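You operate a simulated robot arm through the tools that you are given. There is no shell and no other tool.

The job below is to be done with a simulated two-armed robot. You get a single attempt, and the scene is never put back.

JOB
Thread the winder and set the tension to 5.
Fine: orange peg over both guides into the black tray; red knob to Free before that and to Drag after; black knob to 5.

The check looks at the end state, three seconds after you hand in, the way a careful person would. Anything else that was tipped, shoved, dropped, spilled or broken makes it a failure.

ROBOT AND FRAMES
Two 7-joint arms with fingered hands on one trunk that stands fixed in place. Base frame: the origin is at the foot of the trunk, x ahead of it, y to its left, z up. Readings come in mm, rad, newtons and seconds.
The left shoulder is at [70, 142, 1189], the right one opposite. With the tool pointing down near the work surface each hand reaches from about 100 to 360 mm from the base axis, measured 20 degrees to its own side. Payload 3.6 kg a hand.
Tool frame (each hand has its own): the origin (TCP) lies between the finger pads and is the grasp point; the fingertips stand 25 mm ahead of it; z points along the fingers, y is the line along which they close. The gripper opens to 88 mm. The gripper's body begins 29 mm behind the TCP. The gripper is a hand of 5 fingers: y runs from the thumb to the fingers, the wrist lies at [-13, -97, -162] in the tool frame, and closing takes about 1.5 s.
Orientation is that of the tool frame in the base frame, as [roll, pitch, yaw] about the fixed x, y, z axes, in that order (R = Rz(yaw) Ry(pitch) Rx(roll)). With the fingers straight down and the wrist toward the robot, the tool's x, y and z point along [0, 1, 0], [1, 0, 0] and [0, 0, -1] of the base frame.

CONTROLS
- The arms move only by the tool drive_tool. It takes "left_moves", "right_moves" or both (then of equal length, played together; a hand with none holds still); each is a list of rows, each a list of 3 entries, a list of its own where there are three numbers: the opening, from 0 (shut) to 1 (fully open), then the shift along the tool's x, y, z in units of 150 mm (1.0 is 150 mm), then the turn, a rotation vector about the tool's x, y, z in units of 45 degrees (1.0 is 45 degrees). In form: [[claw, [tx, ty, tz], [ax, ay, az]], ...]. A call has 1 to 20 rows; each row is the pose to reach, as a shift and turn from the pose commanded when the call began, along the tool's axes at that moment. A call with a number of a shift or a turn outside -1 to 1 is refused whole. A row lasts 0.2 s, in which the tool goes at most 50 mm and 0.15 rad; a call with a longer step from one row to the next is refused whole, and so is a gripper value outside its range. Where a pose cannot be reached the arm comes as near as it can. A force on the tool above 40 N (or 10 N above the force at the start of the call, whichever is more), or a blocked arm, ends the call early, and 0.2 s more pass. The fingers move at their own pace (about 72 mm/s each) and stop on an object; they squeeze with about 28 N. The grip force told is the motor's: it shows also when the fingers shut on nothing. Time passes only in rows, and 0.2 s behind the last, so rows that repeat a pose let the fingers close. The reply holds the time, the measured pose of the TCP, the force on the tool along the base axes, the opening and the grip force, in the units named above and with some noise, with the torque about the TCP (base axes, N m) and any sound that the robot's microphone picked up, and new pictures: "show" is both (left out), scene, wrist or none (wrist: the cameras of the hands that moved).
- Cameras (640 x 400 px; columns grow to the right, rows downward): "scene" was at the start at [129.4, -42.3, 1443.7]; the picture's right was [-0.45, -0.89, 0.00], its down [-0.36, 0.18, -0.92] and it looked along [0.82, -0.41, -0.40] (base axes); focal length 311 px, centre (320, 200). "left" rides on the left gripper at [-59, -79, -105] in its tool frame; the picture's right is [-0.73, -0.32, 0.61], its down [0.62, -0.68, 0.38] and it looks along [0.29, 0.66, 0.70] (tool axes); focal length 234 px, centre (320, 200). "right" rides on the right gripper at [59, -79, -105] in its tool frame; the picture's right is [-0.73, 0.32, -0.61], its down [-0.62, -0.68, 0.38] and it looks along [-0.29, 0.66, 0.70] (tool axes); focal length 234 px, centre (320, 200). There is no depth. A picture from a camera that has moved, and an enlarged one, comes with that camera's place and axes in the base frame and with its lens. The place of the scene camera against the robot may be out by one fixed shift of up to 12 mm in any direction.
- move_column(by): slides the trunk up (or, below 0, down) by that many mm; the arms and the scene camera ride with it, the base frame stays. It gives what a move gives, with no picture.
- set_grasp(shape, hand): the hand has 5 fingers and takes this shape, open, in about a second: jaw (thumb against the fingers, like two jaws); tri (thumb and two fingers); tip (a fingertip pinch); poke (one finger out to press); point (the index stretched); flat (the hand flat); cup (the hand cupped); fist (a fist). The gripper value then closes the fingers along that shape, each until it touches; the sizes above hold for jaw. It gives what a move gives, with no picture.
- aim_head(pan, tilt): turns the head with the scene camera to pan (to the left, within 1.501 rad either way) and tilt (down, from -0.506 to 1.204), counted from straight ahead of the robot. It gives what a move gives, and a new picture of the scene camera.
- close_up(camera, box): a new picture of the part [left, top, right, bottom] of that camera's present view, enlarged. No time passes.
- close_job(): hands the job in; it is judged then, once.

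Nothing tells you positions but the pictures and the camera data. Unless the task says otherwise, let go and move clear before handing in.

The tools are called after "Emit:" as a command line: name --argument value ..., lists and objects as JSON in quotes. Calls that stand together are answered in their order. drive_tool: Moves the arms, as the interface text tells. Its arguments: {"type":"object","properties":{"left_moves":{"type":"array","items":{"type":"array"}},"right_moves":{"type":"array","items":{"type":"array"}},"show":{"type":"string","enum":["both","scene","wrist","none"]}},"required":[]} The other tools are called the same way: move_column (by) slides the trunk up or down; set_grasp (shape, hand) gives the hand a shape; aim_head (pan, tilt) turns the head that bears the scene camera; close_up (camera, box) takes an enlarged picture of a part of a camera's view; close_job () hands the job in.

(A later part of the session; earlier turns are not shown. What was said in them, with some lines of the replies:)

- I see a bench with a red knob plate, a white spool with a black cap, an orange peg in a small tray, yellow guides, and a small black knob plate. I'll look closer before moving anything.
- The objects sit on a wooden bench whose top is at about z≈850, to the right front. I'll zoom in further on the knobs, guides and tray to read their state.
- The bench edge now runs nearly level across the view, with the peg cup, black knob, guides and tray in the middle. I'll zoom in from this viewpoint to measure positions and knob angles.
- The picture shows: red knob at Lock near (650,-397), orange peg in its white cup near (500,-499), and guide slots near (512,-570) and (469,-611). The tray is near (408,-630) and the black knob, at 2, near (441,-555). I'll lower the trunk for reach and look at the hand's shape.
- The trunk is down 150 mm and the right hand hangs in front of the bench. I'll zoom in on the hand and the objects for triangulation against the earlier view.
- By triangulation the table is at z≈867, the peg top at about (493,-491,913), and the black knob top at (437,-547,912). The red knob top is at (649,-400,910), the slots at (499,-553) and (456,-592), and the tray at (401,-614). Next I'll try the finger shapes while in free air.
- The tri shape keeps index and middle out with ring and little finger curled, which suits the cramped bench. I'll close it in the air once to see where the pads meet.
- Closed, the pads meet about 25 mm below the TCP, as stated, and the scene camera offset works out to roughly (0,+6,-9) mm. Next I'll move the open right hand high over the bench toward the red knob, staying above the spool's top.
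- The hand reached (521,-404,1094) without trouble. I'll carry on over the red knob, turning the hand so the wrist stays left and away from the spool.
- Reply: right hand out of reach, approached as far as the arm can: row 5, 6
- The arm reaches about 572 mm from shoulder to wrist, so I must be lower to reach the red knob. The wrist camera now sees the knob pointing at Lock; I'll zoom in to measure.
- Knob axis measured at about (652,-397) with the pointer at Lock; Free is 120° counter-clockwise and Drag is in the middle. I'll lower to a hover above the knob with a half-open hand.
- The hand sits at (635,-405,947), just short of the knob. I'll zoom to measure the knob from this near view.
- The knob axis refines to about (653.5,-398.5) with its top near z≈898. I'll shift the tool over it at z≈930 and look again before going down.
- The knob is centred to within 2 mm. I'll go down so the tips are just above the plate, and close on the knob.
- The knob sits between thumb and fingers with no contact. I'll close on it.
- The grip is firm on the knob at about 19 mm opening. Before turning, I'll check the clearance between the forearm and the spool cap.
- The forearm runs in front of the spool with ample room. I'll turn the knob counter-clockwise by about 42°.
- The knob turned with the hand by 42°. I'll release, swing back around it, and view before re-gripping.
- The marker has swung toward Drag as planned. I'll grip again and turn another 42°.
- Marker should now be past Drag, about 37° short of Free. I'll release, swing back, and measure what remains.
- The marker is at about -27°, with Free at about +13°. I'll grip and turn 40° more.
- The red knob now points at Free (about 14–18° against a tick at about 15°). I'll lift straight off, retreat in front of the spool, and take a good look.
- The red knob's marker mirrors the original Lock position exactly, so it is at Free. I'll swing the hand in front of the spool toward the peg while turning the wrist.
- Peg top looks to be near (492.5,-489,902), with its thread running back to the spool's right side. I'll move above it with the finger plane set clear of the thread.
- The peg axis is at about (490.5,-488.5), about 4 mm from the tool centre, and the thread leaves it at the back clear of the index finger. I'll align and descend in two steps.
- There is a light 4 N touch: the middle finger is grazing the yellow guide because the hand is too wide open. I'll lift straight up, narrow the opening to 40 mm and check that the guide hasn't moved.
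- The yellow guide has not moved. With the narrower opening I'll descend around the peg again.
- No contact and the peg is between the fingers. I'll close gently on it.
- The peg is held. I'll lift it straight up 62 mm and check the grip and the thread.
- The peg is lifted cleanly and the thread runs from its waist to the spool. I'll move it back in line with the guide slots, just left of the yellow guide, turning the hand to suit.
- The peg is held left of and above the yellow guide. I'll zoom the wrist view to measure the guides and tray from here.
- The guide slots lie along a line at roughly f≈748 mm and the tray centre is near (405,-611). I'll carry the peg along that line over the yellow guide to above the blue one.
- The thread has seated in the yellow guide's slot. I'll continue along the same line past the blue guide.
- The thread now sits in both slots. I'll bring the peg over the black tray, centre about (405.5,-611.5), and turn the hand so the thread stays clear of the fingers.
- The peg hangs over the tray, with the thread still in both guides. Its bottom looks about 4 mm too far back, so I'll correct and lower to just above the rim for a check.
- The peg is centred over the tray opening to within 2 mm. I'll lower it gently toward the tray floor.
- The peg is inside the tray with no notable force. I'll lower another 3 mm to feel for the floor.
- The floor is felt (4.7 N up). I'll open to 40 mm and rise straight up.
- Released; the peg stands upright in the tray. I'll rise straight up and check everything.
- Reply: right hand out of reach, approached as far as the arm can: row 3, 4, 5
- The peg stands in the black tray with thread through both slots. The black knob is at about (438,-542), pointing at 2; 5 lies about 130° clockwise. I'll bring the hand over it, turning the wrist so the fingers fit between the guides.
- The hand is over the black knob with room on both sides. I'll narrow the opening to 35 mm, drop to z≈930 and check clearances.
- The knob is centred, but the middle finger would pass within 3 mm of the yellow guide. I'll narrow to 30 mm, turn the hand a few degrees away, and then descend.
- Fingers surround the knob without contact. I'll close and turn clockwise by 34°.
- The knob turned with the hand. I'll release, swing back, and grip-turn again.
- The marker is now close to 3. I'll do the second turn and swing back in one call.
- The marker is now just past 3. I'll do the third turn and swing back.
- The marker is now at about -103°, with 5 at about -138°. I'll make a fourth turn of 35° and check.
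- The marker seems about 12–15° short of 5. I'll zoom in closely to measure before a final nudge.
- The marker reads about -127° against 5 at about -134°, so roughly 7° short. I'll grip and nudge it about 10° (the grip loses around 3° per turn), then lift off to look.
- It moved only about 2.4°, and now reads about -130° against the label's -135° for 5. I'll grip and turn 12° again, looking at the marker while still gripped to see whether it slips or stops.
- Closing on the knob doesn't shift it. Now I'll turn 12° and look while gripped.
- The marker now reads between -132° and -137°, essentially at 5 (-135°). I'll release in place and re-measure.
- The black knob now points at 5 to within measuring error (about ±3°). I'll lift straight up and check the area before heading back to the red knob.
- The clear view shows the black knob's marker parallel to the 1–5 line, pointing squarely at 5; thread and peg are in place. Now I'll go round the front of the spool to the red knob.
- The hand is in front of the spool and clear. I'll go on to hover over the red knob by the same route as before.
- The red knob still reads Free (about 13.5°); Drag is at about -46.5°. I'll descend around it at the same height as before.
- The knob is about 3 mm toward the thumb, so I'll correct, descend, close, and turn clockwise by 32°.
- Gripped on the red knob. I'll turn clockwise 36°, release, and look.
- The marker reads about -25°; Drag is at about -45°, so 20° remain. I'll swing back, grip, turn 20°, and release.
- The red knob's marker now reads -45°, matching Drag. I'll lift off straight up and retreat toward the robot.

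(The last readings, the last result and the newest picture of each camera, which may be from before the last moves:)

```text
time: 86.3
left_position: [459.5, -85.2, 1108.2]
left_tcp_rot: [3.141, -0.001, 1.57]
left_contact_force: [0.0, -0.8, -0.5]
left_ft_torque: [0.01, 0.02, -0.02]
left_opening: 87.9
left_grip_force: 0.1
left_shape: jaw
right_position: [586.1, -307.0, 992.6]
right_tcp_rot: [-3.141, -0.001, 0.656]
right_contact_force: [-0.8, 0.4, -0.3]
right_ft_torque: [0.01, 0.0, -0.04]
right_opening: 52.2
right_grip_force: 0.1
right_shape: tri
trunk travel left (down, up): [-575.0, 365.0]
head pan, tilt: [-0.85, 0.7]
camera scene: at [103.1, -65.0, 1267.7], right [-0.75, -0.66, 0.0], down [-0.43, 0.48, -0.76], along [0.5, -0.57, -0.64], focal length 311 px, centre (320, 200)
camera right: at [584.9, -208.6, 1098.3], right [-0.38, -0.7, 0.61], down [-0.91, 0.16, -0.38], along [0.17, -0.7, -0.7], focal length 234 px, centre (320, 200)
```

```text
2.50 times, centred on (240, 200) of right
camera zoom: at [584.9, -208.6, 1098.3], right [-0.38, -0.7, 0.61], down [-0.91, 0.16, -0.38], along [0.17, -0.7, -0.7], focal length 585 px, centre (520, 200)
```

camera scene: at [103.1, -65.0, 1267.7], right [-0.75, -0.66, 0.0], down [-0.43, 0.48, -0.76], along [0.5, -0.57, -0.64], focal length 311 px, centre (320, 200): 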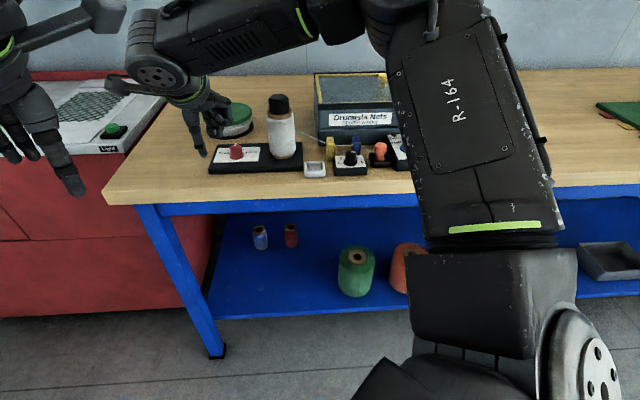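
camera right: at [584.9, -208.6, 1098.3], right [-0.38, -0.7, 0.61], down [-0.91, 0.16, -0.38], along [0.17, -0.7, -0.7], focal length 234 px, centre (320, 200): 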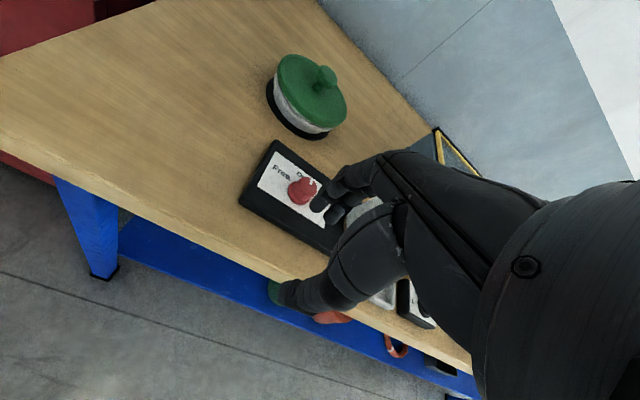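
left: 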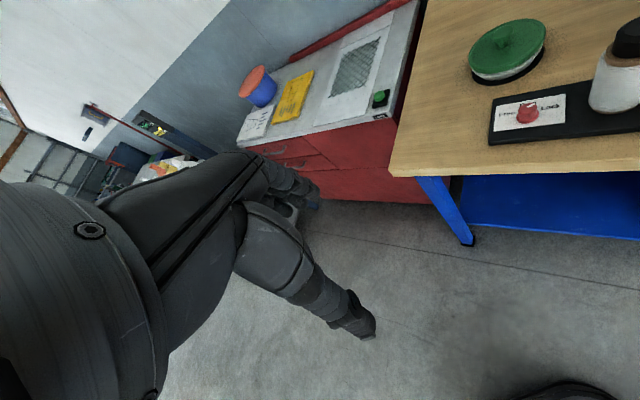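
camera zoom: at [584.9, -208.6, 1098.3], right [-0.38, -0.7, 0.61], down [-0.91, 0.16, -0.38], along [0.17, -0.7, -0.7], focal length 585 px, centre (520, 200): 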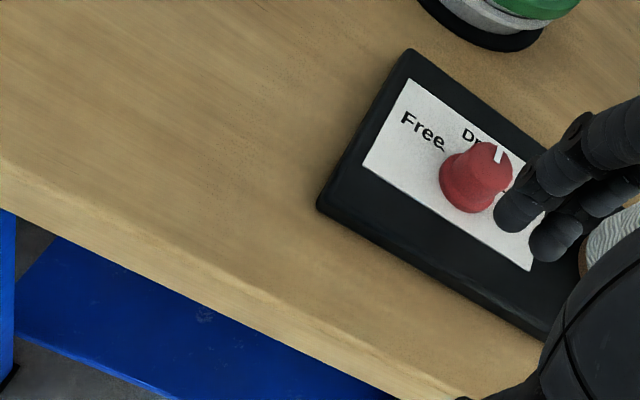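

The red knob clearly points at Drag. I'll move the right hand clear of the bench and make a last check of everything.

Emit:
drive_tool --right_moves '[[0.6, [-0.174, -0.028, -0.104], [0, 0, 0]], [0.6, [-0.348, -0.056, -0.208], [0, 0, 0]], [0.6, [-0.521, -0.083, -0.312], [0, 0, 0]], [0.6, [-0.695, -0.111, -0.416], [0, 0, 0]], [0.6, [-0.869, -0.139, -0.52], [0, 0, 0]], [0.6, [-0.869, -0.139, -0.52], [0, 0, 0]]]' --show "both"

Emit:
close_up --camera "scene" --box '[190, 80, 420, 190]'

Emit:
close_up --camera "scene" --box '[300, 120, 410, 185]'

Emit:
close_up --camera "scene" --box '[215, 130, 265, 165]'

```text
time: 87.7
left_position: [460.5, -84.2, 1107.6]
left_tcp_rot: [-3.141, -0.001, 1.572]
left_contact_force: [-1.0, 0.2, 0.2]
left_ft_torque: [-0.01, -0.01, 0.01]
left_opening: 87.5
left_grip_force: 0.2
left_shape: jaw
right_position: [466.9, -372.1, 1074.1]
right_tcp_rot: [-3.14, 0.001, 0.655]
right_contact_force: [0.3, 0.1, -0.8]
right_ft_torque: [0.0, 0.01, 0.0]
right_opening: 52.5
right_grip_force: 0.0
right_shape: tri
trunk travel left (down, up): [-575.0, 365.0]
head pan, tilt: [-0.85, 0.7]
camera scene: at [103.5, -64.3, 1267.7], right [-0.75, -0.66, 0.0], down [-0.43, 0.48, -0.76], along [0.5, -0.57, -0.64], focal length 311 px, centre (320, 200)
camera right: at [466.4, -273.9, 1179.8], right [-0.38, -0.7, 0.61], down [-0.91, 0.16, -0.38], along [0.17, -0.7, -0.7], focal length 234 px, centre (320, 200)
```

scene: 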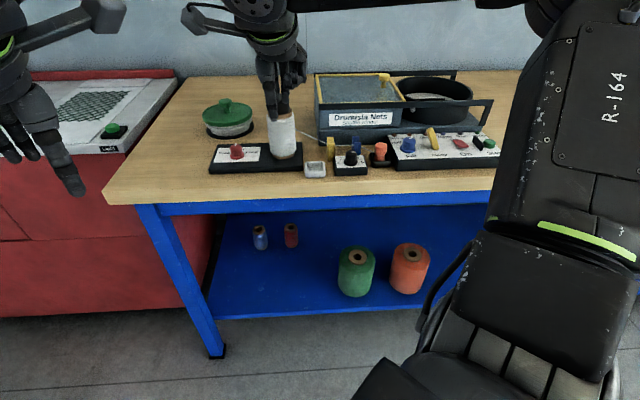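
right: 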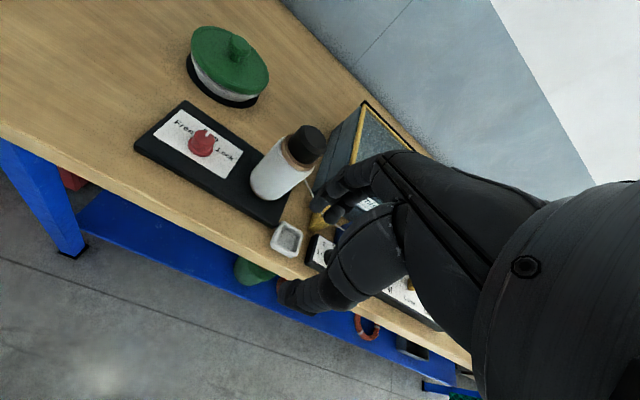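

```text
2.78 times, centred on (305, 135) of scene
camera zoom: at [103.5, -64.3, 1267.7], right [-0.75, -0.66, 0.0], down [-0.43, 0.48, -0.76], along [0.5, -0.57, -0.64], focal length 866 px, centre (362, 381)
```

zoom: 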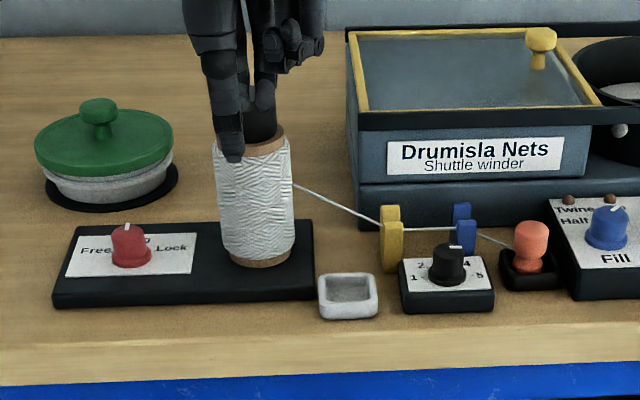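

```text
5.82 times, centred on (355, 152) of scene
camera zoom: at [103.5, -64.3, 1267.7], right [-0.75, -0.66, 0.0], down [-0.43, 0.48, -0.76], along [0.5, -0.57, -0.64], focal length 1812 px, centre (116, 476)
```

zoom: 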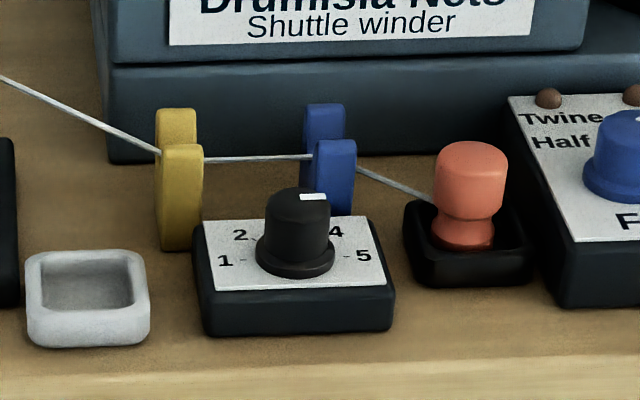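

```text
11.43 times, centred on (240, 148) of scene
camera zoom: at [103.5, -64.3, 1267.7], right [-0.75, -0.66, 0.0], down [-0.43, 0.48, -0.76], along [0.5, -0.57, -0.64], focal length 3559 px, centre (1234, 800)
```

zoom: 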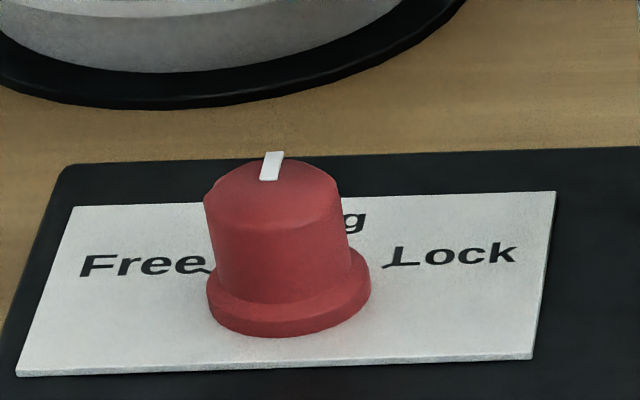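

The thread runs from the spool through both guide slots, and the peg stands upright in the black tray. The red knob points at Drag, the black knob at 5, nothing else has moved and the hand is clear. I'm handing in.

Emit:
close_job

```text
The job is handed in.
```

I threaded the winder and set the tension to 5, then handed the job in. No verdict has come back yet.

- **Red knob:** I turned it from Lock to Free before threading and to Drag afterwards. Its pointer measures within about 1° of Drag.
- **Orange peg:** It stands upright in the black tray. The thread runs from the spool through the slots of both the yellow and blue guides.
- **Black knob:** I turned it from 2 to 5. The last turn came up short and needed two small corrections. In the final view the pointer lines up with 5.

While reaching for the peg the first time, the middle finger touched the yellow guide with about 4 N. I backed off at once, and close-up views before and after show the guide did not move. I saw nothing else on the bench shifted, tipped or spilled. The hand was empty and clear of the bench when I handed in.
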